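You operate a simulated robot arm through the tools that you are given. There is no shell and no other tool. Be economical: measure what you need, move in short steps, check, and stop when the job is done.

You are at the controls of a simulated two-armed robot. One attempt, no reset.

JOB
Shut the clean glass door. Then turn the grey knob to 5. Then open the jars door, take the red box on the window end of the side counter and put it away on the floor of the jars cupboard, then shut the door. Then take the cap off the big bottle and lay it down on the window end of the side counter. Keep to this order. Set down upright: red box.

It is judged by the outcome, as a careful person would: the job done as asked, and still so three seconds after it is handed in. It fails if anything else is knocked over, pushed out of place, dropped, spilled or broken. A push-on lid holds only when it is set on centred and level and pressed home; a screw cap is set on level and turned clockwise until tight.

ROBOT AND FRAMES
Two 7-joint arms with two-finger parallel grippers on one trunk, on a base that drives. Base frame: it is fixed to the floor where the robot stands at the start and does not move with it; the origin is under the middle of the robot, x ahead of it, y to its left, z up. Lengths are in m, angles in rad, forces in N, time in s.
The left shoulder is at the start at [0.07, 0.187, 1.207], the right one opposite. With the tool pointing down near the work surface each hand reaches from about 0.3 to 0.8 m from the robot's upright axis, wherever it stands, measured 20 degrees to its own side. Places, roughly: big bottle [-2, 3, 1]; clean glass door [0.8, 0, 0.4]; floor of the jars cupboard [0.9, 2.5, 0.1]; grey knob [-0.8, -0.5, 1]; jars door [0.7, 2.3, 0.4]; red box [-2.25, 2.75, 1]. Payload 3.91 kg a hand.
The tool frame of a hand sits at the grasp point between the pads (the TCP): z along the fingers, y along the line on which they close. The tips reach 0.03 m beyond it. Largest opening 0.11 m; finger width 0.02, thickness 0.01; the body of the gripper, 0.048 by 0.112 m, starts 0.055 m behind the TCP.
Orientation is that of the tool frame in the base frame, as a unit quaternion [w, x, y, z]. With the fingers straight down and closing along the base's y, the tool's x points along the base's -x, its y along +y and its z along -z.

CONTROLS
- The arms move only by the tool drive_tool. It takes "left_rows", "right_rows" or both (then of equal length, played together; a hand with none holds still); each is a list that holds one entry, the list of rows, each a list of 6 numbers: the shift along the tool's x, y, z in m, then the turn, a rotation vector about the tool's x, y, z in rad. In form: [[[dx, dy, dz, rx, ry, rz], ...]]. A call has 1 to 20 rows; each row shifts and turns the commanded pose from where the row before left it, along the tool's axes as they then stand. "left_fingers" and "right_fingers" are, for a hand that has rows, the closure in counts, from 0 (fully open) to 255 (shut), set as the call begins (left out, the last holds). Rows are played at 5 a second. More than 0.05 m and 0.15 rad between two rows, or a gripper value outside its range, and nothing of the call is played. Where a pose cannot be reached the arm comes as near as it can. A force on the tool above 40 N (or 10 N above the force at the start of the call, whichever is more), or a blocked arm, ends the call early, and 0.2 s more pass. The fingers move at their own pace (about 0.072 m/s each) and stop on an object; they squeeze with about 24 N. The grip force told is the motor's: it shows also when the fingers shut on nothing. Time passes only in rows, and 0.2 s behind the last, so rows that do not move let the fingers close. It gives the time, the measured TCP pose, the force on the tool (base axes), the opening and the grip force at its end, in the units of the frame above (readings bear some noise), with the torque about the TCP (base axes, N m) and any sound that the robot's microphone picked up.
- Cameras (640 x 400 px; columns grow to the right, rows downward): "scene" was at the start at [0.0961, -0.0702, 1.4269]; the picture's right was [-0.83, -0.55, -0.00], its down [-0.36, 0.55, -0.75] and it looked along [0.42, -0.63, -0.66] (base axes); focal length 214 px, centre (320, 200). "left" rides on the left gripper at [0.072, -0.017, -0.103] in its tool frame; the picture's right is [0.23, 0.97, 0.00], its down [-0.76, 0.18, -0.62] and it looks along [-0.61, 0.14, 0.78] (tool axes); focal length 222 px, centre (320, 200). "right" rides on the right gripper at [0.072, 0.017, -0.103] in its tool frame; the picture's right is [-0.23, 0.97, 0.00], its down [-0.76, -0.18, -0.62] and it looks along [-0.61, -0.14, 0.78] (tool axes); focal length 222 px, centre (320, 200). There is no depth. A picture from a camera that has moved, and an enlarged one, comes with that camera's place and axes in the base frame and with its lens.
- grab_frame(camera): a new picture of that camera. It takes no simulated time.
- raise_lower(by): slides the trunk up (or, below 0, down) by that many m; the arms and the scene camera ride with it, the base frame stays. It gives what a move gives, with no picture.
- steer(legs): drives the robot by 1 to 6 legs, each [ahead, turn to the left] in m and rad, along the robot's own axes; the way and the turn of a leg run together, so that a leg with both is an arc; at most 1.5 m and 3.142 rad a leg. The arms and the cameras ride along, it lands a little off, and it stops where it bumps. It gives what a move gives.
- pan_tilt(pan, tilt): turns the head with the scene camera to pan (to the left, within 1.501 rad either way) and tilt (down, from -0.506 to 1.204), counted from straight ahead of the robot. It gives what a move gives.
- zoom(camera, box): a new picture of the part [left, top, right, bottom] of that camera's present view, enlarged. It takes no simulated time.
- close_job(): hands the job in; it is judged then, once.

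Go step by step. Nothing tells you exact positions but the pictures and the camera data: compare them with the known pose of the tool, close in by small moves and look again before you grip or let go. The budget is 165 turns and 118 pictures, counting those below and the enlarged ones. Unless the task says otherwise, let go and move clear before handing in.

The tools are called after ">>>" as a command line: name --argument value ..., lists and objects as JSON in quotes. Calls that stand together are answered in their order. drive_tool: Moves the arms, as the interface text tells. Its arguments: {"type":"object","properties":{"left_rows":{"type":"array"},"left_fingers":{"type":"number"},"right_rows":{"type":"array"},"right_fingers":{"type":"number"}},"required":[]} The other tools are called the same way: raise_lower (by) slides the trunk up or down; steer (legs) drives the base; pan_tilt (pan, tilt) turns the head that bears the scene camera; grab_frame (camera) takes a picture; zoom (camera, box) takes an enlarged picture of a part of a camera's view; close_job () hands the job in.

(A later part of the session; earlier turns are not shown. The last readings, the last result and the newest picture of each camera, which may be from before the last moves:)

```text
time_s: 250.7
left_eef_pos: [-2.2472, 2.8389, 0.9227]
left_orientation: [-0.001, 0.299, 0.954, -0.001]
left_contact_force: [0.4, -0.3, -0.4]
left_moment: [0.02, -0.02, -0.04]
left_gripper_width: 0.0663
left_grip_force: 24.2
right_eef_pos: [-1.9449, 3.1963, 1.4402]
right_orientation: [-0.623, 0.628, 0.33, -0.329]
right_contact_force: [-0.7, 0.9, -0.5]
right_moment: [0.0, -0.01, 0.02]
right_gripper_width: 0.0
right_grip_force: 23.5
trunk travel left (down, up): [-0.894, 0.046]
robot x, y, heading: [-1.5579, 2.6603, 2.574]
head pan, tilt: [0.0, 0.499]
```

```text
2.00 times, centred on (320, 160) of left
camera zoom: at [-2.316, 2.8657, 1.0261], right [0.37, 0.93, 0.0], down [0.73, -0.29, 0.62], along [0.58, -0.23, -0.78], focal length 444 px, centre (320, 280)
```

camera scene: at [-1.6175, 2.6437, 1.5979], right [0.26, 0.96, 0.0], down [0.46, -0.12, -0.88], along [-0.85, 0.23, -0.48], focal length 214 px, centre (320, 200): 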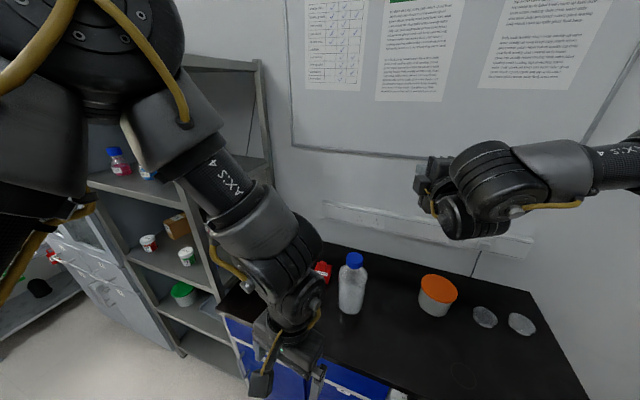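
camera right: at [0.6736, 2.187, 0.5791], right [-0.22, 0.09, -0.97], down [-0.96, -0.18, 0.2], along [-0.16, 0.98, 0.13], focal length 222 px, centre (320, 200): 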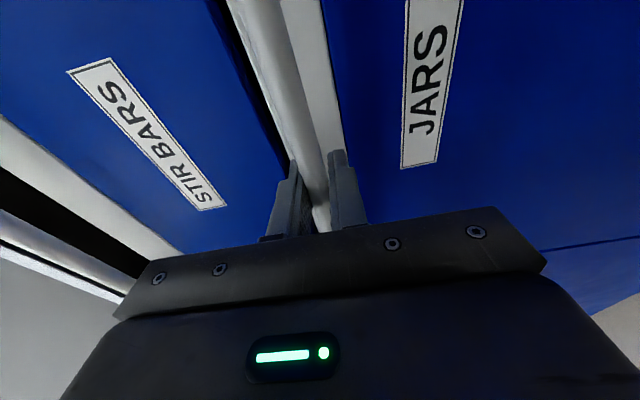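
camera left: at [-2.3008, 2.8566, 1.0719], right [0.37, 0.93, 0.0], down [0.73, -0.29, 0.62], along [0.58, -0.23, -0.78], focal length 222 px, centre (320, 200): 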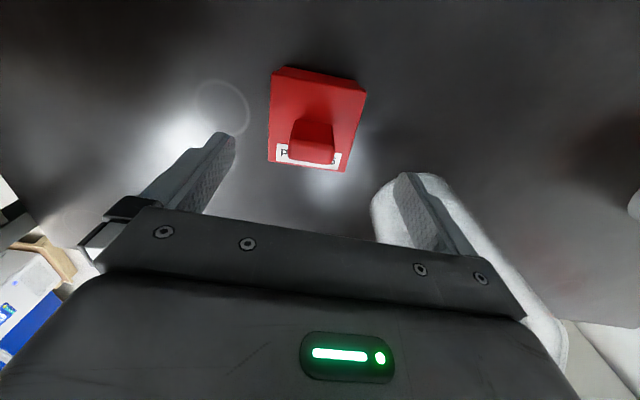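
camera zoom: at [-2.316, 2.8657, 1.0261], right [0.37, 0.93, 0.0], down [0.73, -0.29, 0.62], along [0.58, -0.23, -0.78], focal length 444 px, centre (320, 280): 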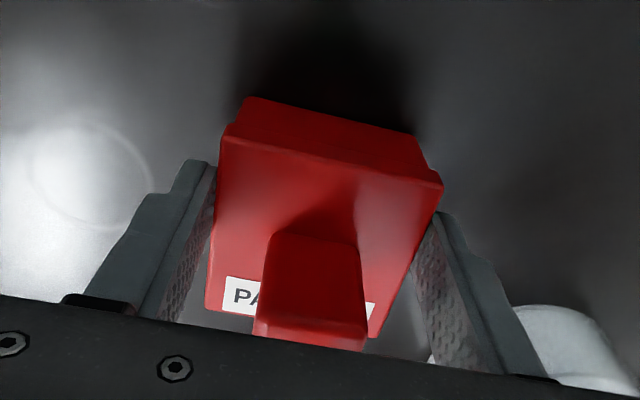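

Gripped at 66 mm. I lift straight up, then back away.

>>> raise_lower --by 0.045

>>> drive_tool --left_rows '[[[0, 0, -0.04, 0, 0, 0], [0, 0, -0.04, 0, 0, 0], [0, 0, -0.04, 0, 0, 0], [0, 0, -0.04, 0, 0, 0], [0, 0, 0, 0, 0, 0]]]'

>>> steer --legs '[[-0.35, 0]]'

>>> grab_frame --camera "left"

```text
time_s: 251.5
left_eef_pos: [-2.2445, 2.8381, 0.9669]
left_orientation: [-0.003, 0.298, 0.955, -0.001]
left_contact_force: [-0.3, 0.1, -0.3]
left_moment: [-0.02, 0.0, 0.0]
left_gripper_width: 0.0661
left_grip_force: 23.9
right_eef_pos: [-1.9444, 3.1958, 1.4841]
right_orientation: [-0.625, 0.627, 0.329, -0.328]
right_contact_force: [-0.5, 0.4, -0.4]
right_moment: [0.0, 0.03, 0.02]
right_gripper_width: 0.0
right_grip_force: 24.5
trunk travel left (down, up): [-0.939, 0.001]
robot x, y, heading: [-1.5577, 2.6596, 2.58]
head pan, tilt: [0.0, 0.499]
```

```text
time_s: 252.7
left_eef_pos: [-2.2467, 2.8405, 1.1289]
left_orientation: [-0.002, 0.299, 0.954, -0.001]
left_contact_force: [-0.4, 0.2, -1.5]
left_moment: [-0.01, -0.03, -0.01]
left_gripper_width: 0.0661
left_grip_force: 23.7
right_eef_pos: [-1.9434, 3.1946, 1.4846]
right_orientation: [-0.624, 0.628, 0.329, -0.328]
right_contact_force: [-0.6, 0.1, 0.2]
right_moment: [-0.05, 0.02, -0.01]
right_gripper_width: 0.0002
right_grip_force: 23.8
trunk travel left (down, up): [-0.939, 0.001]
robot x, y, heading: [-1.5546, 2.6605, 2.578]
head pan, tilt: [0.0, 0.499]
```

```text
time_s: 255.0
left_eef_pos: [-1.9518, 2.6538, 1.1264]
left_orientation: [0.0, 0.299, 0.954, -0.001]
left_contact_force: [0.1, -0.3, -1.8]
left_moment: [-0.02, 0.03, 0.0]
left_gripper_width: 0.0662
left_grip_force: 24.3
right_eef_pos: [-1.6508, 3.0083, 1.4834]
right_orientation: [-0.624, 0.629, 0.329, -0.327]
right_contact_force: [0.5, -0.4, -0.4]
right_moment: [0.01, 0.01, 0.02]
right_gripper_width: 0.0
right_grip_force: 24.3
trunk travel left (down, up): [-0.939, 0.001]
robot x, y, heading: [-1.2601, 2.4697, 2.572]
head pan, tilt: [0.0, 0.499]
```

```text
24 pictures are left
camera left: at [-2.021, 2.6795, 1.2302], right [0.37, 0.93, 0.0], down [0.73, -0.29, 0.62], along [0.58, -0.23, -0.78], focal length 222 px, centre (320, 200)
```

left: 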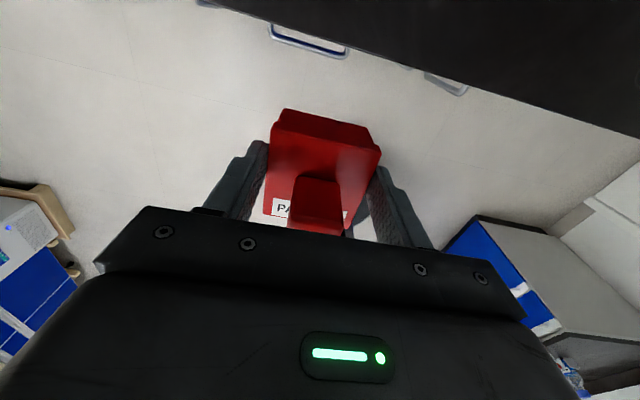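

The box is held firmly. I pull it in close, then drive back to the aisle in front of the jars cupboard.

>>> drive_tool --left_rows '[[[-0.04, 0.0, 0, 0, 0, 0], [-0.04, 0.02, 0, 0, 0, 0], [-0.04, 0.03, 0, 0, 0, 0], [-0.04, 0.03, 0, 0, 0, 0], [-0.03, 0.03, 0, 0, 0, 0], [0, 0, 0, 0, 0, 0]]]'

>>> steer --legs '[[0, -2.878], [0.797, 0], [0, -0.268], [0.76, 0], [0, 1.518]]'

>>> pan_tilt --pan -0.3 --tilt 0.75

>>> grab_frame --camera "scene"

```text
time_s: 256.4
left_eef_pos: [-1.7316, 2.6338, 1.125]
left_orientation: [-0.003, 0.299, 0.954, -0.001]
left_contact_force: [-0.1, -0.7, -0.6]
left_moment: [-0.01, 0.0, -0.01]
left_gripper_width: 0.0663
left_grip_force: 24.0
right_eef_pos: [-1.6482, 3.0066, 1.4852]
right_orientation: [-0.623, 0.63, 0.328, -0.327]
right_contact_force: [0.5, 0.6, -0.3]
right_moment: [-0.01, 0.03, 0.03]
right_gripper_width: 0.0
right_grip_force: 23.5
trunk travel left (down, up): [-0.939, 0.001]
robot x, y, heading: [-1.2578, 2.4711, 2.575]
head pan, tilt: [0.0, 0.499]
```

```text
time_s: 275.8
left_eef_pos: [0.3307, 2.237, 1.1271]
left_orientation: [-0.002, 0.906, 0.422, 0.001]
left_contact_force: [0.8, -0.6, -0.8]
left_moment: [-0.01, 0.0, 0.0]
left_gripper_width: 0.0663
left_grip_force: 23.6
right_eef_pos: [0.6962, 2.1193, 1.4843]
right_orientation: [-0.664, 0.666, -0.243, 0.238]
right_contact_force: [0.6, -0.5, 0.1]
right_moment: [0.01, 0.01, -0.01]
right_gripper_width: 0.0001
right_grip_force: 23.7
trunk travel left (down, up): [-0.939, 0.001]
robot x, y, heading: [0.1285, 1.7844, 0.911]
head pan, tilt: [0.0, 0.499]
```

```text
time_s: 276.6
left_eef_pos: [0.3309, 2.2372, 1.1263]
left_orientation: [-0.002, 0.906, 0.422, 0.002]
left_contact_force: [-0.2, -0.3, -0.8]
left_moment: [0.04, 0.0, 0.01]
left_gripper_width: 0.0661
left_grip_force: 24.1
right_eef_pos: [0.6957, 2.1203, 1.4836]
right_orientation: [-0.663, 0.667, -0.242, 0.239]
right_contact_force: [0.2, -0.2, 0.1]
right_moment: [-0.02, 0.0, 0.01]
right_gripper_width: 0.0
right_grip_force: 23.5
trunk travel left (down, up): [-0.939, 0.001]
robot x, y, heading: [0.1263, 1.7861, 0.916]
head pan, tilt: [-0.3, 0.75]
```

```text
23 pictures are left
camera scene: at [0.2254, 1.8714, 1.6464], right [0.58, -0.82, 0.0], down [-0.56, -0.39, -0.73], along [0.6, 0.42, -0.68], focal length 214 px, centre (320, 200)
```

scene: 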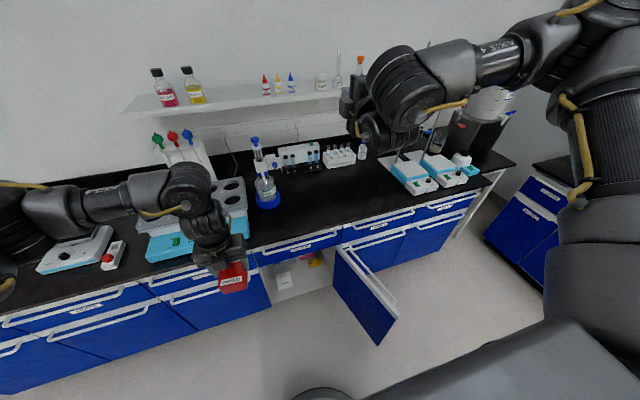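

The path is clear except for my right arm, which would meet the open door when the trunk is low. I raise and retract the right hand first.

>>> drive_tool --right_rows '[[[0, -0.03, -0.03, 0, 0, 0], [0, -0.03, -0.03, 0, 0, 0], [0, -0.04, -0.02, 0, 0, 0], [0, -0.04, -0.02, 0, 0, 0], [0, -0.04, -0.02, 0, 0, 0], [0, -0.04, -0.02, 0, 0, 0], [0, -0.04, 0, 0, 0, 0], [0, 0, 0, 0, 0, 0]]]'

>>> grab_frame --camera "scene"

```text
time_s: 278.4
left_eef_pos: [0.3312, 2.2389, 1.1266]
left_orientation: [-0.002, 0.906, 0.423, 0.001]
left_contact_force: [0.2, 0.2, -0.9]
left_moment: [-0.02, -0.01, 0.03]
left_gripper_width: 0.0661
left_grip_force: 23.9
right_eef_pos: [0.6242, 2.0131, 1.7509]
right_orientation: [-0.663, 0.667, -0.243, 0.239]
right_contact_force: [1.2, -1.2, 0.3]
right_moment: [0.0, 0.0, 0.01]
right_gripper_width: 0.0001
right_grip_force: 24.0
right hand out of reach, approached as far as the arm can: row 1, 2
trunk travel left (down, up): [-0.939, 0.001]
robot x, y, heading: [0.1272, 1.784, 0.918]
head pan, tilt: [-0.3, 0.75]
```

```text
22 pictures are left
camera scene: at [0.2261, 1.8716, 1.6463], right [0.58, -0.82, 0.0], down [-0.56, -0.39, -0.73], along [0.6, 0.42, -0.68], focal length 214 px, centre (320, 200)
```

scene: 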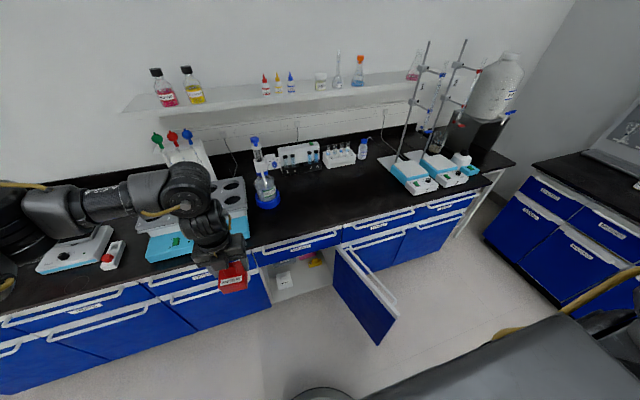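

I reposition slightly left and turn to heading 0.64 so neither arm meets the door, then lower the trunk.

>>> steer --legs '[[0, 1.298], [0.136, 0], [0, -1.572]]'

>>> raise_lower --by -0.4

>>> raise_lower --by -0.4

>>> pan_tilt --pan 0.1 --tilt 0.5

>>> grab_frame --camera "scene"

```text
time_s: 286.7
left_eef_pos: [0.3659, 2.2742, 1.1261]
left_orientation: [-0.001, 0.955, 0.296, 0.002]
left_contact_force: [-0.6, 0.2, -0.1]
left_moment: [0.01, -0.03, -0.03]
left_gripper_width: 0.0663
left_grip_force: 23.8
right_eef_pos: [0.5874, 1.9801, 1.7507]
right_orientation: [-0.624, 0.627, -0.331, 0.328]
right_contact_force: [-0.2, -0.4, -0.1]
right_moment: [0.02, 0.0, 0.0]
right_gripper_width: 0.0001
right_grip_force: 23.5
trunk travel left (down, up): [-0.939, 0.001]
robot x, y, heading: [0.0483, 1.892, 0.641]
head pan, tilt: [-0.3, 0.75]
```

```text
time_s: 290.6
left_eef_pos: [0.3664, 2.2752, 0.7258]
left_orientation: [-0.002, 0.955, 0.295, 0.001]
left_contact_force: [0.8, 1.0, -1.5]
left_moment: [0.01, 0.0, -0.01]
left_gripper_width: 0.0662
left_grip_force: 24.2
right_eef_pos: [0.5872, 1.9794, 1.3519]
right_orientation: [-0.624, 0.627, -0.331, 0.328]
right_contact_force: [0.3, 0.1, -0.2]
right_moment: [0.01, 0.03, 0.0]
right_gripper_width: 0.0001
right_grip_force: 24.1
trunk travel left (down, up): [-0.539, 0.401]
robot x, y, heading: [0.0516, 1.8907, 0.64]
head pan, tilt: [-0.3, 0.75]
```

```text
time_s: 294.4
left_eef_pos: [0.3666, 2.2749, 0.327]
left_orientation: [-0.001, 0.955, 0.295, 0.0]
left_contact_force: [1.6, -0.2, -1.6]
left_moment: [-0.01, -0.03, -0.03]
left_gripper_width: 0.0663
left_grip_force: 24.1
right_eef_pos: [0.588, 1.9796, 0.9517]
right_orientation: [-0.624, 0.628, -0.331, 0.327]
right_contact_force: [-1.2, -0.5, -0.4]
right_moment: [0.02, -0.01, 0.02]
right_gripper_width: 0.0001
right_grip_force: 24.4
trunk travel left (down, up): [-0.139, 0.801]
robot x, y, heading: [0.0471, 1.8934, 0.64]
head pan, tilt: [-0.3, 0.75]
```

```text
time_s: 295.2
left_eef_pos: [0.366, 2.2747, 0.3257]
left_orientation: [-0.002, 0.955, 0.296, 0.001]
left_contact_force: [-0.4, -0.8, -1.1]
left_moment: [0.02, 0.01, -0.02]
left_gripper_width: 0.0665
left_grip_force: 24.5
right_eef_pos: [0.588, 1.9782, 0.9521]
right_orientation: [-0.624, 0.628, -0.332, 0.327]
right_contact_force: [0.4, -0.1, 1.1]
right_moment: [0.0, 0.01, -0.01]
right_gripper_width: 0.0
right_grip_force: 23.9
trunk travel left (down, up): [-0.139, 0.801]
robot x, y, heading: [0.0457, 1.8881, 0.642]
head pan, tilt: [0.099, 0.499]
```

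```text
21 pictures are left
camera scene: at [0.1549, 1.9838, 0.8683], right [0.67, -0.74, 0.0], down [-0.35, -0.32, -0.88], along [0.65, 0.59, -0.48], focal length 214 px, centre (320, 200)
```

scene: 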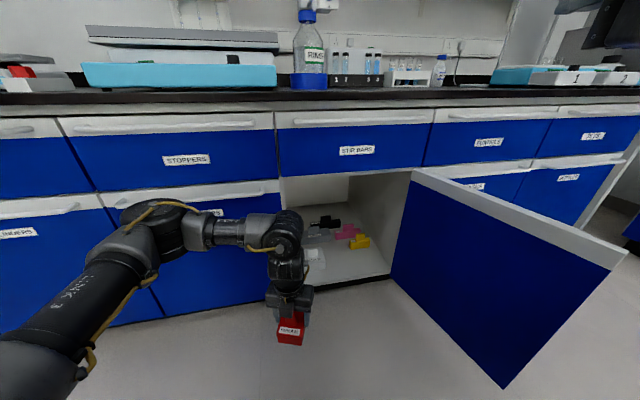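

Clear view: cupboard floor z≈0.108, free spot right of the white item. I lower the last 13.5 cm and shift the box right/forward with the arm, still outside.

>>> raise_lower --by -0.135

>>> drive_tool --left_rows '[[[0.0312, 0.0281, 0, 0, 0, 0], [0.0312, 0.0281, 0, 0, 0, 0], [0.0312, 0.0281, 0, 0, 0, 0], [0.0312, 0.0281, 0, 0, 0, 0], [0.0312, 0.0281, 0, 0, 0, 0], [0, 0, 0, 0, 0, 0]]]'

>>> grab_frame --camera "scene"

```text
time_s: 296.9
left_eef_pos: [0.3659, 2.2761, 0.1919]
left_orientation: [-0.003, 0.955, 0.296, 0.001]
left_contact_force: [0.9, -0.1, -0.6]
left_moment: [0.01, -0.02, 0.01]
left_gripper_width: 0.0663
left_grip_force: 24.4
right_eef_pos: [0.5874, 1.9797, 0.8168]
right_orientation: [-0.624, 0.627, -0.33, 0.328]
right_contact_force: [0.4, -0.4, 0.0]
right_moment: [-0.03, -0.01, -0.02]
right_gripper_width: 0.0
right_grip_force: 24.1
trunk travel left (down, up): [-0.004, 0.936]
robot x, y, heading: [0.053, 1.893, 0.639]
head pan, tilt: [0.099, 0.499]
```

```text
time_s: 298.3
left_eef_pos: [0.5758, 2.246, 0.192]
left_orientation: [-0.002, 0.955, 0.296, 0.002]
left_contact_force: [0.4, -0.5, -1.4]
left_moment: [0.04, -0.02, 0.02]
left_gripper_width: 0.0666
left_grip_force: 23.9
right_eef_pos: [0.5881, 1.9789, 0.8172]
right_orientation: [-0.625, 0.627, -0.331, 0.327]
right_contact_force: [-0.4, 0.0, 0.0]
right_moment: [0.02, 0.0, 0.02]
right_gripper_width: 0.0
right_grip_force: 23.7
trunk travel left (down, up): [-0.004, 0.936]
robot x, y, heading: [0.0498, 1.8938, 0.64]
head pan, tilt: [0.099, 0.499]
```

```text
20 pictures are left
camera scene: at [0.1548, 1.9832, 0.7335], right [0.67, -0.74, 0.0], down [-0.35, -0.32, -0.88], along [0.65, 0.59, -0.48], focal length 214 px, centre (320, 200)
```

scene: 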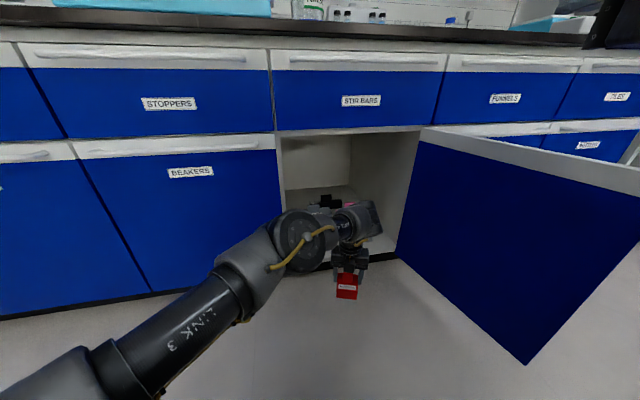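

Everything lines up: driving 25 cm forward puts the box at the free spot. I drive in.

>>> steer --legs '[[0.24, 0]]'

>>> grab_frame --camera "scene"

>>> grab_frame --camera "left"

```text
time_s: 300.1
left_eef_pos: [0.7673, 2.39, 0.1914]
left_orientation: [-0.002, 0.955, 0.296, 0.001]
left_contact_force: [0.3, -0.3, -0.8]
left_moment: [-0.03, -0.02, 0.02]
left_gripper_width: 0.0664
left_grip_force: 23.5
right_eef_pos: [0.7798, 2.1222, 0.816]
right_orientation: [-0.624, 0.628, -0.331, 0.328]
right_contact_force: [-0.1, 0.6, -1.2]
right_moment: [0.02, 0.01, 0.0]
right_gripper_width: 0.0
right_grip_force: 24.0
trunk travel left (down, up): [-0.004, 0.936]
robot x, y, heading: [0.2398, 2.0352, 0.638]
head pan, tilt: [0.099, 0.499]
```

```text
19 pictures are left
camera scene: at [0.3468, 2.1268, 0.7333], right [0.67, -0.74, 0.0], down [-0.35, -0.32, -0.88], along [0.65, 0.59, -0.48], focal length 214 px, centre (320, 200)
```

scene: 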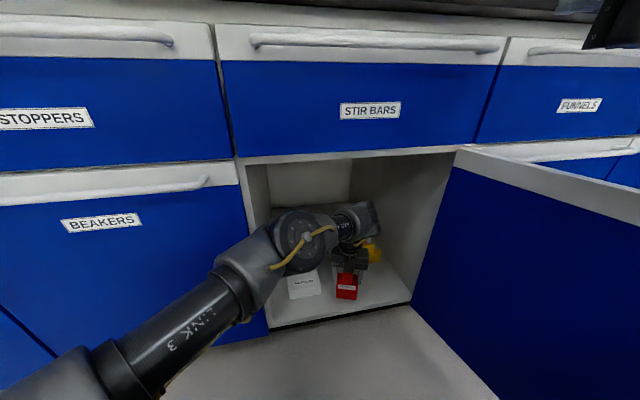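

```text
18 pictures are left
camera left: at [0.8166, 2.4435, 0.295], right [0.74, -0.68, 0.0], down [-0.53, -0.58, 0.62], along [-0.42, -0.46, -0.78], focal length 222 px, centre (320, 200)
```

left: 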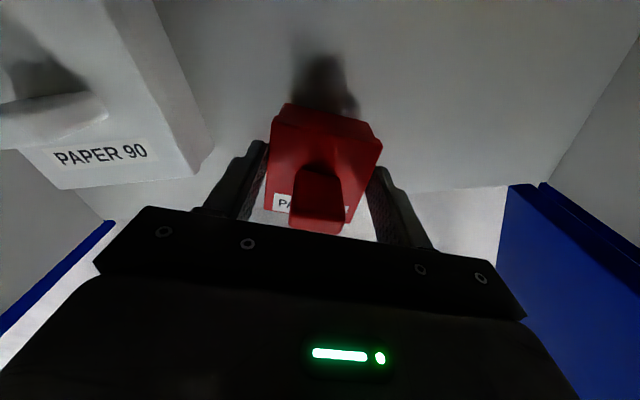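

Inside and clear of "PAPER 90". I go 2.5 cm deeper and lower gently until the box touches the floor.

>>> steer --legs '[[0.025, 0]]'

>>> drive_tool --left_rows '[[[0, 0, 0.01, 0, 0, 0], [0, 0, 0.01, 0, 0, 0], [0, 0, 0.008, 0, 0, 0], [0, 0, 0.004, 0, 0, 0], [0, 0, 0.003, 0, 0, 0], [0, 0, 0.003, 0, 0, 0]]]'

```text
time_s: 300.9
left_eef_pos: [0.7869, 2.4053, 0.1907]
left_orientation: [-0.001, 0.955, 0.295, 0.001]
left_contact_force: [0.1, -0.2, 0.1]
left_moment: [0.01, -0.01, 0.0]
left_gripper_width: 0.0663
left_grip_force: 24.1
right_eef_pos: [0.8004, 2.136, 0.8162]
right_orientation: [-0.624, 0.628, -0.332, 0.327]
right_contact_force: [-0.4, 0.0, -0.6]
right_moment: [0.01, -0.01, 0.02]
right_gripper_width: 0.0
right_grip_force: 23.9
trunk travel left (down, up): [-0.004, 0.936]
robot x, y, heading: [0.2605, 2.0521, 0.64]
head pan, tilt: [0.099, 0.499]
```

```text
time_s: 302.3
left_eef_pos: [0.7866, 2.4053, 0.1535]
left_orientation: [-0.001, 0.955, 0.295, 0.003]
left_contact_force: [1.2, -1.4, 20.9]
left_moment: [-0.11, -0.06, -0.03]
left_gripper_width: 0.0665
left_grip_force: 23.6
right_eef_pos: [0.7984, 2.1363, 0.8177]
right_orientation: [-0.625, 0.627, -0.33, 0.329]
right_contact_force: [-0.3, -1.1, 0.8]
right_moment: [0.01, 0.04, 0.02]
right_gripper_width: 0.0001
right_grip_force: 24.3
trunk travel left (down, up): [-0.004, 0.936]
robot x, y, heading: [0.26, 2.0477, 0.643]
head pan, tilt: [0.099, 0.499]
```

Contact with the floor. I release, raise 6 cm and back out.

>>> drive_tool --left_rows '[[[0, 0, -0.002, 0, 0, 0], [0, 0, 0, 0, 0, 0], [0, 0, 0, 0, 0, 0], [0, 0, -0.02, 0, 0, 0], [0, 0, -0.02, 0, 0, 0], [0, 0, -0.02, 0, 0, 0], [0, 0, 0, 0, 0, 0]]]' --left_fingers 40

>>> steer --legs '[[-0.3, 0]]'

>>> grab_frame --camera "scene"

```text
time_s: 303.9
left_eef_pos: [0.7861, 2.404, 0.2155]
left_orientation: [-0.003, 0.955, 0.295, 0.001]
left_contact_force: [-0.1, 0.1, 0.1]
left_moment: [-0.01, -0.02, 0.0]
left_gripper_width: 0.0927
left_grip_force: 0.1
right_eef_pos: [0.801, 2.1369, 0.8164]
right_orientation: [-0.625, 0.627, -0.331, 0.327]
right_contact_force: [0.0, 0.4, -0.5]
right_moment: [0.0, 0.0, -0.05]
right_gripper_width: 0.0
right_grip_force: 24.1
trunk travel left (down, up): [-0.004, 0.936]
robot x, y, heading: [0.2611, 2.0464, 0.646]
head pan, tilt: [0.099, 0.499]
```

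```text
time_s: 305.9
left_eef_pos: [0.5449, 2.2239, 0.216]
left_orientation: [-0.002, 0.955, 0.295, 0.001]
left_contact_force: [0.2, -0.3, 0.1]
left_moment: [0.01, -0.01, 0.0]
left_gripper_width: 0.0926
left_grip_force: 0.0
right_eef_pos: [0.5588, 1.9561, 0.8162]
right_orientation: [-0.624, 0.627, -0.331, 0.327]
right_contact_force: [-0.6, 0.7, -0.3]
right_moment: [0.01, 0.0, -0.04]
right_gripper_width: 0.0
right_grip_force: 24.3
trunk travel left (down, up): [-0.004, 0.936]
robot x, y, heading: [0.0175, 1.8689, 0.639]
head pan, tilt: [0.099, 0.499]
```

```text
17 pictures are left
camera scene: at [0.1254, 1.9618, 0.7333], right [0.67, -0.74, 0.0], down [-0.35, -0.32, -0.88], along [0.65, 0.59, -0.48], focal length 214 px, centre (320, 200)
```

scene: 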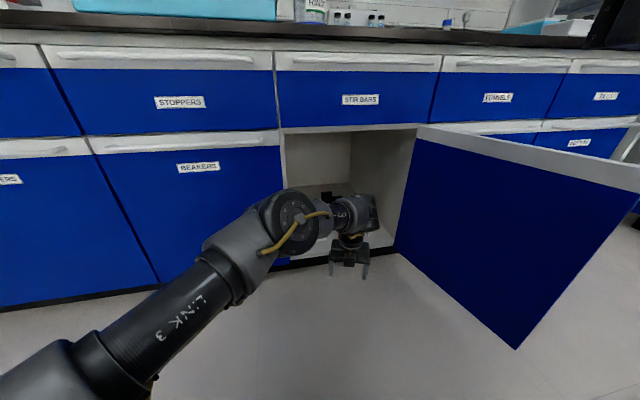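

The box is set down inside. To close the door I retract the left hand, go around the door's end, and sweep it shut with the low left hand by turning left.

>>> drive_tool --left_rows '[[[-0.04, 0, 0, 0, 0, 0], [-0.04, 0, 0, 0, 0, 0], [-0.04, 0, 0, 0, 0, 0], [-0.03, 0, 0, 0, 0, 0], [0, 0, 0, 0, 0, 0]]]' --left_fingers 255

>>> zoom --camera "scene" --box '[250, 110, 450, 290]'

>>> steer --legs '[[0, -1.266], [0.45, 0]]'

```text
time_s: 307.1
left_eef_pos: [0.4209, 2.1408, 0.2172]
left_orientation: [-0.001, 0.955, 0.297, 0.002]
left_contact_force: [0.4, -0.3, 0.2]
left_moment: [0.01, -0.01, 0.01]
left_gripper_width: 0.0003
left_grip_force: 24.2
right_eef_pos: [0.5595, 1.9571, 0.8166]
right_orientation: [-0.624, 0.628, -0.331, 0.327]
right_contact_force: [-0.3, 0.5, -0.7]
right_moment: [-0.01, 0.0, -0.03]
right_gripper_width: 0.0002
right_grip_force: 24.2
trunk travel left (down, up): [-0.004, 0.936]
robot x, y, heading: [0.0172, 1.8709, 0.641]
head pan, tilt: [0.099, 0.499]
```

```text
2.22 times, centred on (350, 200) of scene
camera zoom: at [0.1254, 1.9618, 0.7334], right [0.67, -0.74, 0.0], down [-0.35, -0.32, -0.88], along [0.65, 0.59, -0.48], focal length 477 px, centre (253, 200)
```

zoom: 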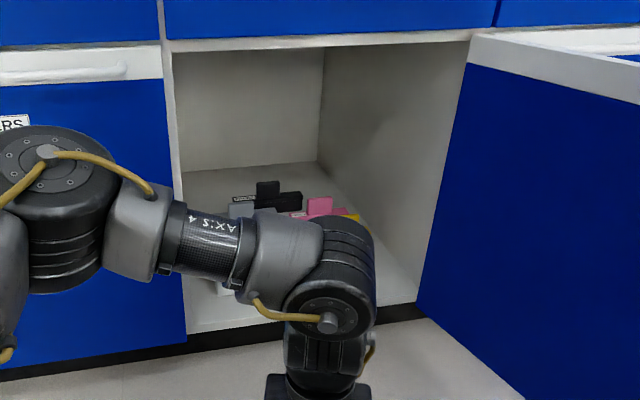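

```text
time_s: 309.8
left_eef_pos: [0.4733, 1.6984, 0.2127]
left_orientation: [0.001, 0.984, -0.177, -0.001]
left_contact_force: [-0.2, -0.4, 0.2]
left_moment: [0.02, 0.0, 0.0]
left_gripper_width: 0.0003
left_grip_force: 24.3
right_eef_pos: [0.4154, 1.4858, 0.8074]
right_orientation: [0.397, -0.416, 0.584, -0.573]
right_contact_force: [-0.1, -0.2, 0.7]
right_moment: [0.0, -0.02, 0.01]
right_gripper_width: 0.0002
right_grip_force: 23.5
trunk travel left (down, up): [-0.004, 0.936]
robot x, y, heading: [0.0202, 1.8709, -0.296]
head pan, tilt: [0.099, 0.499]
stopped in leg 1: the robot was blocked; the commanded pose is now the measured one
```

The turn was blocked – my low right elbow probably touched the trolley. I turn back a little and look right.

>>> steer --legs '[[0, 0.2]]'

>>> pan_tilt --pan -1.4 --tilt 0.5

>>> grab_frame --camera "scene"

```text
time_s: 311.0
left_eef_pos: [0.499, 1.7917, 0.215]
left_orientation: [-0.001, 0.997, -0.076, 0.003]
left_contact_force: [0.3, -0.4, 0.0]
left_moment: [-0.03, -0.05, 0.0]
left_gripper_width: 0.0004
left_grip_force: 23.9
right_eef_pos: [0.4796, 1.5683, 0.8106]
right_orientation: [0.455, -0.469, 0.539, -0.531]
right_contact_force: [-0.1, -0.4, -0.1]
right_moment: [0.03, 0.01, 0.02]
right_gripper_width: 0.0
right_grip_force: 24.1
trunk travel left (down, up): [-0.004, 0.936]
robot x, y, heading: [0.0217, 1.8729, -0.102]
head pan, tilt: [0.099, 0.499]
```

```text
time_s: 312.6
left_eef_pos: [0.4982, 1.7932, 0.2147]
left_orientation: [-0.001, 0.997, -0.076, 0.003]
left_contact_force: [-0.3, -0.3, 0.3]
left_moment: [-0.02, -0.01, 0.01]
left_gripper_width: 0.0002
left_grip_force: 24.0
right_eef_pos: [0.4793, 1.5687, 0.8098]
right_orientation: [0.455, -0.469, 0.539, -0.531]
right_contact_force: [0.1, 0.4, -0.3]
right_moment: [0.02, -0.01, 0.0]
right_gripper_width: 0.0
right_grip_force: 24.4
trunk travel left (down, up): [-0.004, 0.936]
robot x, y, heading: [0.019, 1.8703, -0.106]
head pan, tilt: [-1.4, 0.499]
```

```text
15 pictures are left
camera scene: at [0.0755, 1.7746, 0.7333], right [-1.0, -0.07, 0.0], down [-0.03, 0.48, -0.88], along [0.06, -0.88, -0.48], focal length 214 px, centre (320, 200)
```

scene: 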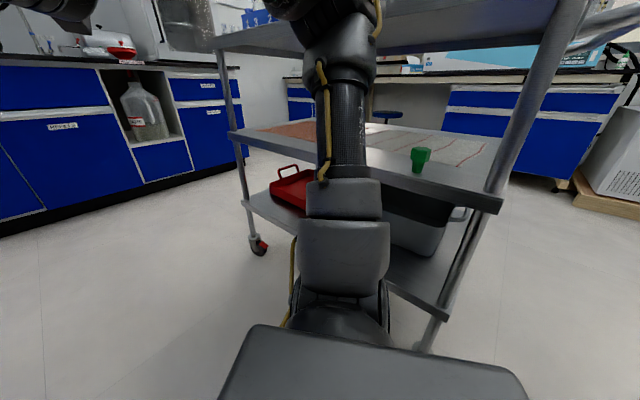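

The right elbow is beside the trolley's top shelf edge; nothing on it has moved. I turn away a bit, raise the trunk 0.32 so the elbow passes above the trolley, then continue.

>>> steer --legs '[[0, 0.3]]'

>>> raise_lower --by 0.33

>>> steer --legs '[[0.06, 0], [0, -0.55]]'

>>> grab_frame --camera "scene"

```text
time_s: 313.9
left_eef_pos: [0.4996, 1.9375, 0.2147]
left_orientation: [-0.002, 0.997, 0.075, 0.002]
left_contact_force: [0.6, 0.6, -0.6]
left_moment: [-0.03, -0.01, 0.0]
left_gripper_width: 0.0
left_grip_force: 23.5
right_eef_pos: [0.5478, 1.7176, 0.8096]
right_orientation: [-0.53, 0.544, -0.463, 0.456]
right_contact_force: [-0.4, 0.2, -0.1]
right_moment: [-0.03, -0.03, 0.01]
right_gripper_width: 0.0
right_grip_force: 23.4
trunk travel left (down, up): [-0.004, 0.936]
robot x, y, heading: [0.0191, 1.8701, 0.202]
head pan, tilt: [-1.4, 0.499]
```

```text
time_s: 317.2
left_eef_pos: [0.5001, 1.9385, 0.5455]
left_orientation: [-0.003, 0.997, 0.075, 0.001]
left_contact_force: [-0.4, 0.4, 0.1]
left_moment: [0.01, 0.01, 0.01]
left_gripper_width: 0.0001
left_grip_force: 23.7
right_eef_pos: [0.5489, 1.7179, 1.1404]
right_orientation: [-0.53, 0.545, -0.463, 0.457]
right_contact_force: [0.2, -0.4, -0.3]
right_moment: [0.01, -0.01, -0.04]
right_gripper_width: 0.0
right_grip_force: 23.8
trunk travel left (down, up): [-0.334, 0.606]
robot x, y, heading: [0.0224, 1.8673, 0.198]
head pan, tilt: [-1.4, 0.499]
```

```text
time_s: 319.7
left_eef_pos: [0.5243, 1.6907, 0.5463]
left_orientation: [-0.001, 0.98, -0.198, 0.002]
left_contact_force: [0.1, 0.2, -1.2]
left_moment: [0.01, -0.03, -0.01]
left_gripper_width: 0.0002
left_grip_force: 23.9
right_eef_pos: [0.4506, 1.4771, 1.1393]
right_orientation: [0.387, -0.399, 0.593, -0.582]
right_contact_force: [-0.4, -0.7, 0.0]
right_moment: [0.02, -0.01, 0.02]
right_gripper_width: 0.0
right_grip_force: 23.7
trunk travel left (down, up): [-0.334, 0.606]
robot x, y, heading: [0.0786, 1.8845, -0.347]
head pan, tilt: [-1.4, 0.499]
```

```text
14 pictures are left
camera scene: at [0.1091, 1.7755, 1.0633], right [-0.98, 0.18, 0.0], down [0.08, 0.47, -0.88], along [-0.15, -0.86, -0.48], focal length 214 px, centre (320, 200)
```

scene: 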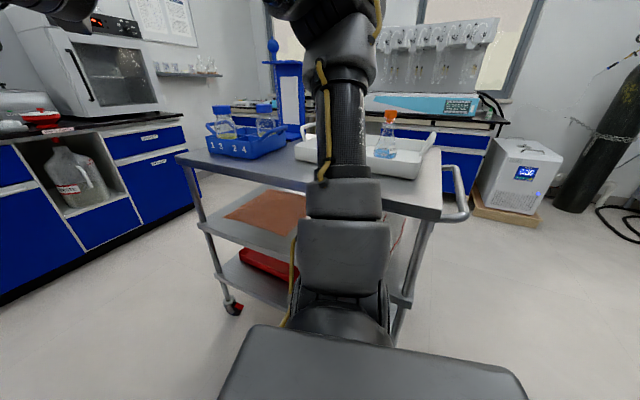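

All items on the trolley stand. I finish the turn and drive along the aisle past the door's end.

>>> steer --legs '[[0, -0.25], [0.42, 0]]'

>>> pan_tilt --pan 0.9 --tilt 0.6

>>> grab_frame --camera "scene"

```text
time_s: 323.1
left_eef_pos: [0.8066, 1.3554, 0.5444]
left_orientation: [-0.002, 0.948, -0.318, 0.002]
left_contact_force: [0.0, 0.6, 0.8]
left_moment: [0.01, 0.02, 0.0]
left_gripper_width: 0.0
left_grip_force: 24.0
right_eef_pos: [0.6834, 1.1666, 1.139]
right_orientation: [0.311, -0.324, 0.638, -0.626]
right_contact_force: [-0.1, -0.5, 0.1]
right_moment: [0.0, 0.0, 0.03]
right_gripper_width: 0.0
right_grip_force: 23.4
trunk travel left (down, up): [-0.334, 0.606]
robot x, y, heading: [0.4198, 1.6473, -0.593]
head pan, tilt: [-1.4, 0.499]
```

```text
time_s: 325.2
left_eef_pos: [0.8069, 1.3555, 0.5444]
left_orientation: [-0.001, 0.948, -0.318, 0.003]
left_contact_force: [0.4, -0.6, 0.5]
left_moment: [0.02, -0.05, 0.0]
left_gripper_width: 0.0
left_grip_force: 23.8
right_eef_pos: [0.6831, 1.1671, 1.1409]
right_orientation: [0.312, -0.323, 0.637, -0.626]
right_contact_force: [-0.8, 0.2, 0.2]
right_moment: [-0.01, 0.02, 0.0]
right_gripper_width: 0.0
right_grip_force: 24.5
trunk travel left (down, up): [-0.334, 0.606]
robot x, y, heading: [0.4205, 1.649, -0.594]
head pan, tilt: [0.901, 0.6]
```

```text
13 pictures are left
camera scene: at [0.5466, 1.649, 1.0543], right [0.3, -0.95, 0.0], down [-0.54, -0.17, -0.83], along [0.79, 0.25, -0.56], focal length 214 px, centre (320, 200)
```

scene: 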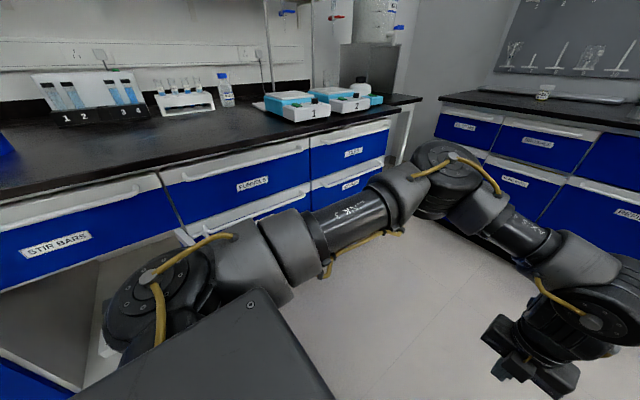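

I go a bit further right and back from the door end, then turn left to sweep the door closed with the left hand.

>>> steer --legs '[[0, -0.3], [0.2, 0], [0, 1.7]]'

>>> steer --legs '[[0, 0.8]]'

>>> pan_tilt --pan 0.0 --tilt 0.6

>>> grab_frame --camera "scene"

```text
time_s: 327.6
left_eef_pos: [0.7675, 1.2083, 0.5452]
left_orientation: [-0.003, 0.901, -0.433, 0.0]
left_contact_force: [-0.3, -0.4, 0.1]
left_moment: [0.01, -0.03, -0.01]
left_gripper_width: 0.0
left_grip_force: 23.8
right_eef_pos: [0.5988, 1.054, 1.1362]
right_orientation: [0.232, -0.24, 0.676, -0.657]
right_contact_force: [0.2, -1.4, -0.1]
right_moment: [0.0, -0.02, 0.06]
right_gripper_width: 0.0
right_grip_force: 24.4
trunk travel left (down, up): [-0.334, 0.606]
robot x, y, heading: [0.4702, 1.5854, -0.707]
head pan, tilt: [0.901, 0.6]
stopped in leg 2: the robot was blocked; the commanded pose is now the measured one
```

```text
time_s: 330.1
left_eef_pos: [0.9499, 1.5424, 0.545]
left_orientation: [-0.001, 0.999, -0.048, 0.0]
left_contact_force: [0.4, 0.1, 0.1]
left_moment: [-0.03, 0.0, -0.05]
left_gripper_width: 0.0
left_grip_force: 23.8
right_eef_pos: [0.9433, 1.314, 1.1363]
right_orientation: [0.467, -0.486, 0.529, -0.517]
right_contact_force: [-0.3, 0.5, -0.2]
right_moment: [0.02, -0.01, 0.0]
right_gripper_width: 0.0
right_grip_force: 24.0
trunk travel left (down, up): [-0.334, 0.606]
robot x, y, heading: [0.4639, 1.5909, 0.093]
head pan, tilt: [0.901, 0.6]
```

```text
time_s: 331.3
left_eef_pos: [0.9493, 1.5416, 0.5434]
left_orientation: [-0.002, 0.999, -0.048, -0.002]
left_contact_force: [-0.1, 0.3, -0.2]
left_moment: [-0.02, 0.01, 0.01]
left_gripper_width: 0.0001
left_grip_force: 24.0
right_eef_pos: [0.944, 1.3144, 1.1368]
right_orientation: [0.468, -0.485, 0.529, -0.517]
right_contact_force: [0.9, 0.0, -0.2]
right_moment: [-0.04, -0.01, 0.01]
right_gripper_width: 0.0
right_grip_force: 23.9
trunk travel left (down, up): [-0.334, 0.606]
robot x, y, heading: [0.4673, 1.5836, 0.091]
head pan, tilt: [0.0, 0.6]
```

```text
12 pictures are left
camera scene: at [0.6039, 1.6017, 1.0543], right [0.09, -1.0, 0.0], down [-0.56, -0.05, -0.82], along [0.82, 0.08, -0.57], focal length 214 px, centre (320, 200)
```

scene: 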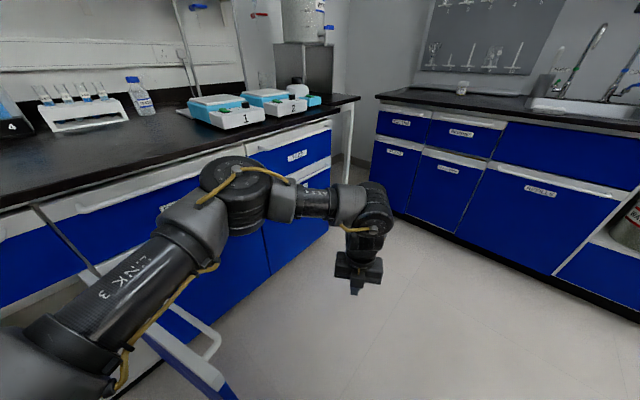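

I'm just right of the door end. I sweep left now.

>>> steer --legs '[[0, 1.1]]'

>>> grab_frame --camera "scene"

```text
time_s: 334.5
left_eef_pos: [0.7331, 1.9948, 0.5455]
left_orientation: [0.0, 0.88, 0.476, -0.002]
left_contact_force: [-0.4, 0.4, 0.0]
left_moment: [0.01, 0.0, 0.01]
left_gripper_width: 0.0
left_grip_force: 24.2
right_eef_pos: [0.9311, 1.8826, 1.1381]
right_orientation: [-0.667, 0.689, -0.201, 0.2]
right_contact_force: [0.7, 0.5, -0.9]
right_moment: [0.01, 0.02, 0.03]
right_gripper_width: 0.0
right_grip_force: 24.3
trunk travel left (down, up): [-0.334, 0.606]
robot x, y, heading: [0.4707, 1.587, 1.182]
head pan, tilt: [0.0, 0.6]
```

```text
11 pictures are left
camera scene: at [0.5186, 1.7172, 1.0542], right [0.93, -0.38, 0.0], down [-0.21, -0.52, -0.82], along [0.31, 0.76, -0.57], focal length 214 px, centre (320, 200)
```

scene: 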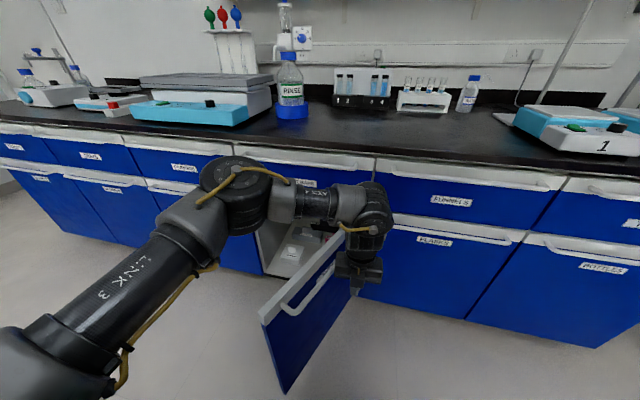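

The door is being swept closed. I continue turning, then push forward.

>>> steer --legs '[[0, 0.3], [0.15, 0]]'

>>> raise_lower --by -0.2

>>> steer --legs '[[0.12, 0]]'

>>> grab_frame --camera "scene"

```text
time_s: 336.8
left_eef_pos: [0.6169, 2.2036, 0.5445]
left_orientation: [-0.001, 0.8, 0.6, -0.003]
left_contact_force: [0.0, -0.1, -0.9]
left_moment: [0.03, 0.0, 0.0]
left_gripper_width: 0.0001
left_grip_force: 24.1
right_eef_pos: [0.839, 2.156, 1.1358]
right_orientation: [-0.689, 0.712, -0.097, 0.098]
right_contact_force: [-0.7, 0.3, -0.1]
right_moment: [0.0, -0.02, -0.01]
right_gripper_width: 0.0
right_grip_force: 24.2
trunk travel left (down, up): [-0.334, 0.606]
robot x, y, heading: [0.4819, 1.7363, 1.473]
head pan, tilt: [0.0, 0.6]
```

```text
time_s: 337.6
left_eef_pos: [0.6185, 2.2085, 0.516]
left_orientation: [-0.006, 0.798, 0.602, 0.008]
left_contact_force: [1.3, 0.0, 16.8]
left_moment: [1.38, -0.16, -0.07]
left_gripper_width: 0.0
left_grip_force: 24.3
right_eef_pos: [0.8376, 2.1556, 1.1003]
right_orientation: [-0.69, 0.711, -0.098, 0.098]
right_contact_force: [-0.1, 0.2, -0.8]
right_moment: [0.02, 0.01, -0.03]
right_gripper_width: 0.0
right_grip_force: 24.3
trunk travel left (down, up): [-0.298, 0.642]
robot x, y, heading: [0.4812, 1.7391, 1.48]
head pan, tilt: [0.0, 0.6]
stopped: the force on the tool passed its limit at 62 N (the readings are from after the stop); the commanded pose is now the measured one
```

```text
time_s: 338.6
left_eef_pos: [0.6222, 2.2748, 0.5138]
left_orientation: [-0.004, 0.798, 0.603, -0.005]
left_contact_force: [-7.1, -5.3, 2.4]
left_moment: [0.87, -0.88, 0.58]
left_gripper_width: 0.0003
left_grip_force: 24.6
right_eef_pos: [0.8452, 2.2336, 1.0989]
right_orientation: [-0.688, 0.713, -0.097, 0.097]
right_contact_force: [-0.7, -0.5, -0.7]
right_moment: [0.0, 0.0, 0.03]
right_gripper_width: 0.0
right_grip_force: 24.0
trunk travel left (down, up): [-0.298, 0.642]
robot x, y, heading: [0.4835, 1.8154, 1.48]
head pan, tilt: [0.0, 0.6]
stopped in leg 1: the force on the tool passed its limit at 162 N (the readings are from after the stop); the commanded pose is now the measured one
```

```text
10 pictures are left
camera scene: at [0.4989, 1.9514, 1.0184], right [1.0, -0.09, 0.0], down [-0.05, -0.56, -0.83], along [0.07, 0.82, -0.56], focal length 214 px, centre (320, 200)
```

scene: 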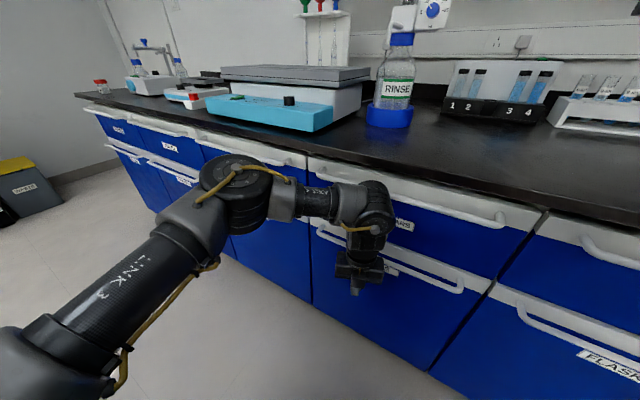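

>>> steer --legs '[[-0.2, 0]]'

>>> grab_frame --camera "scene"

```text
time_s: 340.2
left_eef_pos: [0.6041, 2.0766, 0.5144]
left_orientation: [-0.004, 0.798, 0.603, -0.004]
left_contact_force: [-0.5, 0.4, -0.9]
left_moment: [-0.03, -0.02, -0.01]
left_gripper_width: 0.0
left_grip_force: 24.5
right_eef_pos: [0.8275, 2.0346, 1.0986]
right_orientation: [-0.688, 0.713, -0.097, 0.097]
right_contact_force: [0.6, 0.5, 0.2]
right_moment: [-0.02, 0.03, -0.03]
right_gripper_width: 0.0
right_grip_force: 24.1
trunk travel left (down, up): [-0.298, 0.642]
robot x, y, heading: [0.47, 1.6157, 1.482]
head pan, tilt: [0.0, 0.6]
```

```text
9 pictures are left
camera scene: at [0.4813, 1.7529, 1.0184], right [1.0, -0.09, 0.0], down [-0.05, -0.56, -0.83], along [0.07, 0.82, -0.56], focal length 214 px, centre (320, 200)
```

scene: 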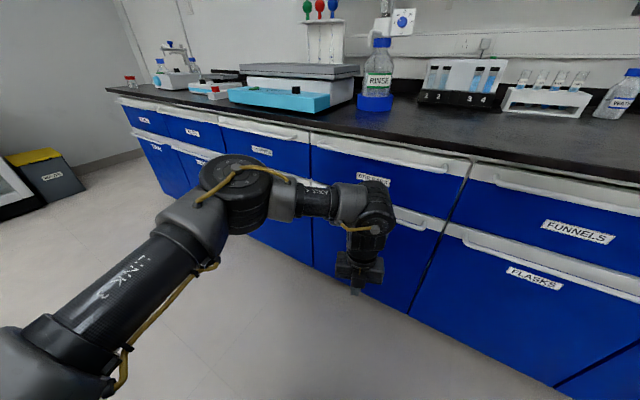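

The jars door is shut and flush. Now the bottle: I raise the trunk and drive back to the side counter.

>>> raise_lower --by 0.4

>>> raise_lower --by 0.24

>>> steer --legs '[[0, 1.03], [1.25, 0], [0, 0.41], [0.826, 0], [0, -0.349]]'

```text
time_s: 344.1
left_eef_pos: [0.6053, 2.0786, 0.914]
left_orientation: [-0.004, 0.798, 0.602, -0.004]
left_contact_force: [0.2, -0.2, -0.6]
left_moment: [0.01, 0.03, -0.02]
left_gripper_width: 0.0
left_grip_force: 23.9
right_eef_pos: [0.8276, 2.0348, 1.5004]
right_orientation: [-0.688, 0.713, -0.097, 0.098]
right_contact_force: [-0.3, 0.7, -0.4]
right_moment: [0.02, 0.02, 0.03]
right_gripper_width: 0.0
right_grip_force: 23.6
trunk travel left (down, up): [-0.698, 0.242]
robot x, y, heading: [0.4718, 1.6145, 1.482]
head pan, tilt: [0.0, 0.6]
```

```text
time_s: 346.6
left_eef_pos: [0.6041, 2.0777, 1.1525]
left_orientation: [-0.003, 0.798, 0.602, -0.004]
left_contact_force: [0.2, -0.3, 0.2]
left_moment: [-0.02, 0.0, -0.01]
left_gripper_width: 0.0001
left_grip_force: 23.9
right_eef_pos: [0.8274, 2.0349, 1.7392]
right_orientation: [-0.688, 0.713, -0.097, 0.097]
right_contact_force: [-1.1, 0.0, -0.1]
right_moment: [0.01, -0.03, -0.03]
right_gripper_width: 0.0001
right_grip_force: 24.1
trunk travel left (down, up): [-0.938, 0.002]
robot x, y, heading: [0.4726, 1.6141, 1.479]
head pan, tilt: [0.0, 0.6]
```

```text
time_s: 361.8
left_eef_pos: [-1.7021, 2.8409, 1.1536]
left_orientation: [0.0, 0.367, 0.93, -0.005]
left_contact_force: [1.2, -0.5, 0.2]
left_moment: [-0.02, -0.02, 0.01]
left_gripper_width: 0.0002
left_grip_force: 23.9
right_eef_pos: [-1.564, 3.0192, 1.7393]
right_orientation: [-0.638, 0.659, 0.29, -0.275]
right_contact_force: [0.9, 0.0, -0.8]
right_moment: [0.0, -0.04, 0.01]
right_gripper_width: 0.0004
right_grip_force: 24.1
trunk travel left (down, up): [-0.938, 0.002]
robot x, y, heading: [-1.3524, 2.5092, 2.58]
head pan, tilt: [0.0, 0.6]
```

At the counter again. I raise the left hand above cap height, shift left, and wind the wrist clockwise so it has room to unscrew counter-clockwise.

>>> drive_tool --left_rows '[[[0, -0.04, -0.015, 0, 0, 0], [0, -0.04, -0.015, 0, 0, 0], [0, -0.04, -0.015, 0, 0, 0], [0, -0.04, -0.015, 0, 0, 0], [0, 0, 0, 0, 0, 0]]]' --left_fingers 30

>>> drive_tool --left_rows '[[[0, 0, 0, 0, 0, 0.145], [0, 0, 0, 0, 0, 0.145], [0, 0, 0, 0, 0, 0.145], [0, 0, 0, 0, 0, 0.145], [0, 0, 0, 0, 0, 0.145], [0, 0, 0, 0, 0, 0.145], [0, 0, 0, 0, 0, 0.145], [0, 0, 0, 0, 0, 0.145], [0, 0, 0, 0, 0, 0.145], [0, 0, 0, 0, 0, 0.145], [0, 0, 0, 0, 0, 0.145], [0, 0, 0, 0, 0, 0.145], [0, 0, 0, 0, 0, 0.145], [0, 0, 0, 0, 0, 0.145], [0, 0, 0, 0, 0, 0]]]'

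>>> steer --legs '[[0.2, 0]]'

>>> grab_frame --camera "left"

```text
time_s: 363.0
left_eef_pos: [-1.8103, 2.7235, 1.2145]
left_orientation: [0.0, 0.366, 0.931, -0.005]
left_contact_force: [-0.3, 0.3, -0.5]
left_moment: [-0.01, 0.0, 0.0]
left_gripper_width: 0.097
left_grip_force: 0.0
right_eef_pos: [-1.5614, 3.0178, 1.7396]
right_orientation: [-0.638, 0.658, 0.29, -0.275]
right_contact_force: [-0.5, -0.5, -0.3]
right_moment: [0.01, 0.01, 0.02]
right_gripper_width: 0.0
right_grip_force: 23.5
trunk travel left (down, up): [-0.938, 0.002]
robot x, y, heading: [-1.3513, 2.5122, 2.582]
head pan, tilt: [0.0, 0.6]
```

```text
time_s: 366.2
left_eef_pos: [-1.8103, 2.723, 1.2144]
left_orientation: [0.004, 0.984, 0.178, -0.002]
left_contact_force: [0.3, 0.2, 0.6]
left_moment: [0.0, -0.01, 0.03]
left_gripper_width: 0.097
left_grip_force: 0.1
right_eef_pos: [-1.562, 3.0187, 1.7377]
right_orientation: [-0.638, 0.659, 0.289, -0.276]
right_contact_force: [0.5, -0.6, 0.4]
right_moment: [0.03, 0.02, 0.02]
right_gripper_width: 0.0001
right_grip_force: 23.3
trunk travel left (down, up): [-0.938, 0.002]
robot x, y, heading: [-1.3523, 2.5124, 2.583]
head pan, tilt: [0.0, 0.6]
```

```text
time_s: 367.8
left_eef_pos: [-1.9745, 2.8287, 1.2168]
left_orientation: [0.002, 0.984, 0.178, -0.004]
left_contact_force: [0.4, -0.6, -0.7]
left_moment: [0.02, 0.0, 0.02]
left_gripper_width: 0.0968
left_grip_force: 0.1
right_eef_pos: [-1.7243, 3.122, 1.7405]
right_orientation: [-0.639, 0.657, 0.288, -0.277]
right_contact_force: [0.0, -0.9, 0.1]
right_moment: [0.0, -0.03, 0.0]
right_gripper_width: 0.0
right_grip_force: 24.1
trunk travel left (down, up): [-0.938, 0.002]
robot x, y, heading: [-1.5166, 2.6181, 2.575]
head pan, tilt: [0.0, 0.6]
```

```text
8 pictures are left
camera left: at [-1.9125, 2.8699, 1.3201], right [0.56, -0.83, 0.0], down [-0.65, -0.43, 0.63], along [-0.52, -0.35, -0.78], focal length 222 px, centre (320, 200)
```

left: 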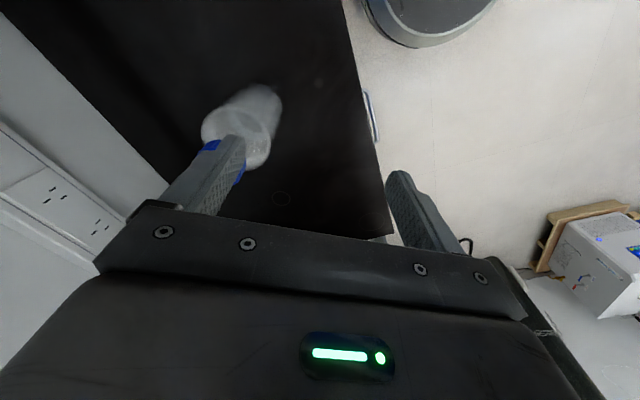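

The cap is at about [-2.076,2.892], top z≈1.115. I move over it, well above.

>>> drive_tool --left_rows '[[[-0.024, -0.0318, 0, 0, 0, 0], [-0.024, -0.0318, 0, 0, 0, 0], [-0.024, -0.0318, 0, 0, 0, 0], [0, 0, 0, 0, 0, 0]]]'

>>> grab_frame --camera "left"

```text
time_s: 368.8
left_eef_pos: [-2.08, 2.8958, 1.2147]
left_orientation: [0.004, 0.984, 0.179, -0.004]
left_contact_force: [0.3, 0.0, -0.8]
left_moment: [0.0, 0.01, -0.01]
left_gripper_width: 0.097
left_grip_force: 0.1
right_eef_pos: [-1.7305, 3.1262, 1.7383]
right_orientation: [-0.637, 0.659, 0.289, -0.275]
right_contact_force: [-0.5, 0.0, 0.1]
right_moment: [0.01, -0.02, 0.02]
right_gripper_width: 0.0
right_grip_force: 23.7
trunk travel left (down, up): [-0.938, 0.002]
robot x, y, heading: [-1.519, 2.6116, 2.58]
head pan, tilt: [0.0, 0.6]
```

```text
7 pictures are left
camera left: at [-2.018, 2.9369, 1.3173], right [0.55, -0.83, 0.01], down [-0.65, -0.43, 0.63], along [-0.52, -0.35, -0.78], focal length 222 px, centre (320, 200)
```

left: 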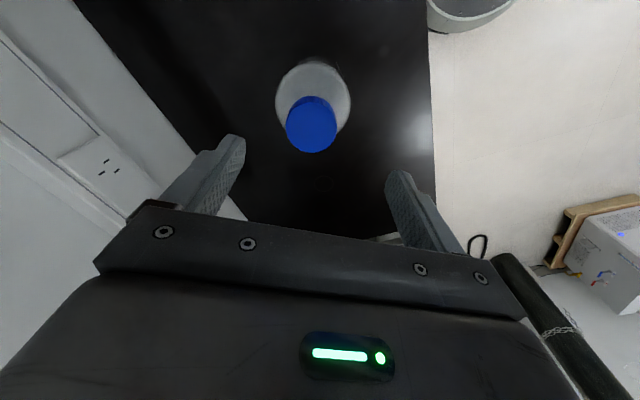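

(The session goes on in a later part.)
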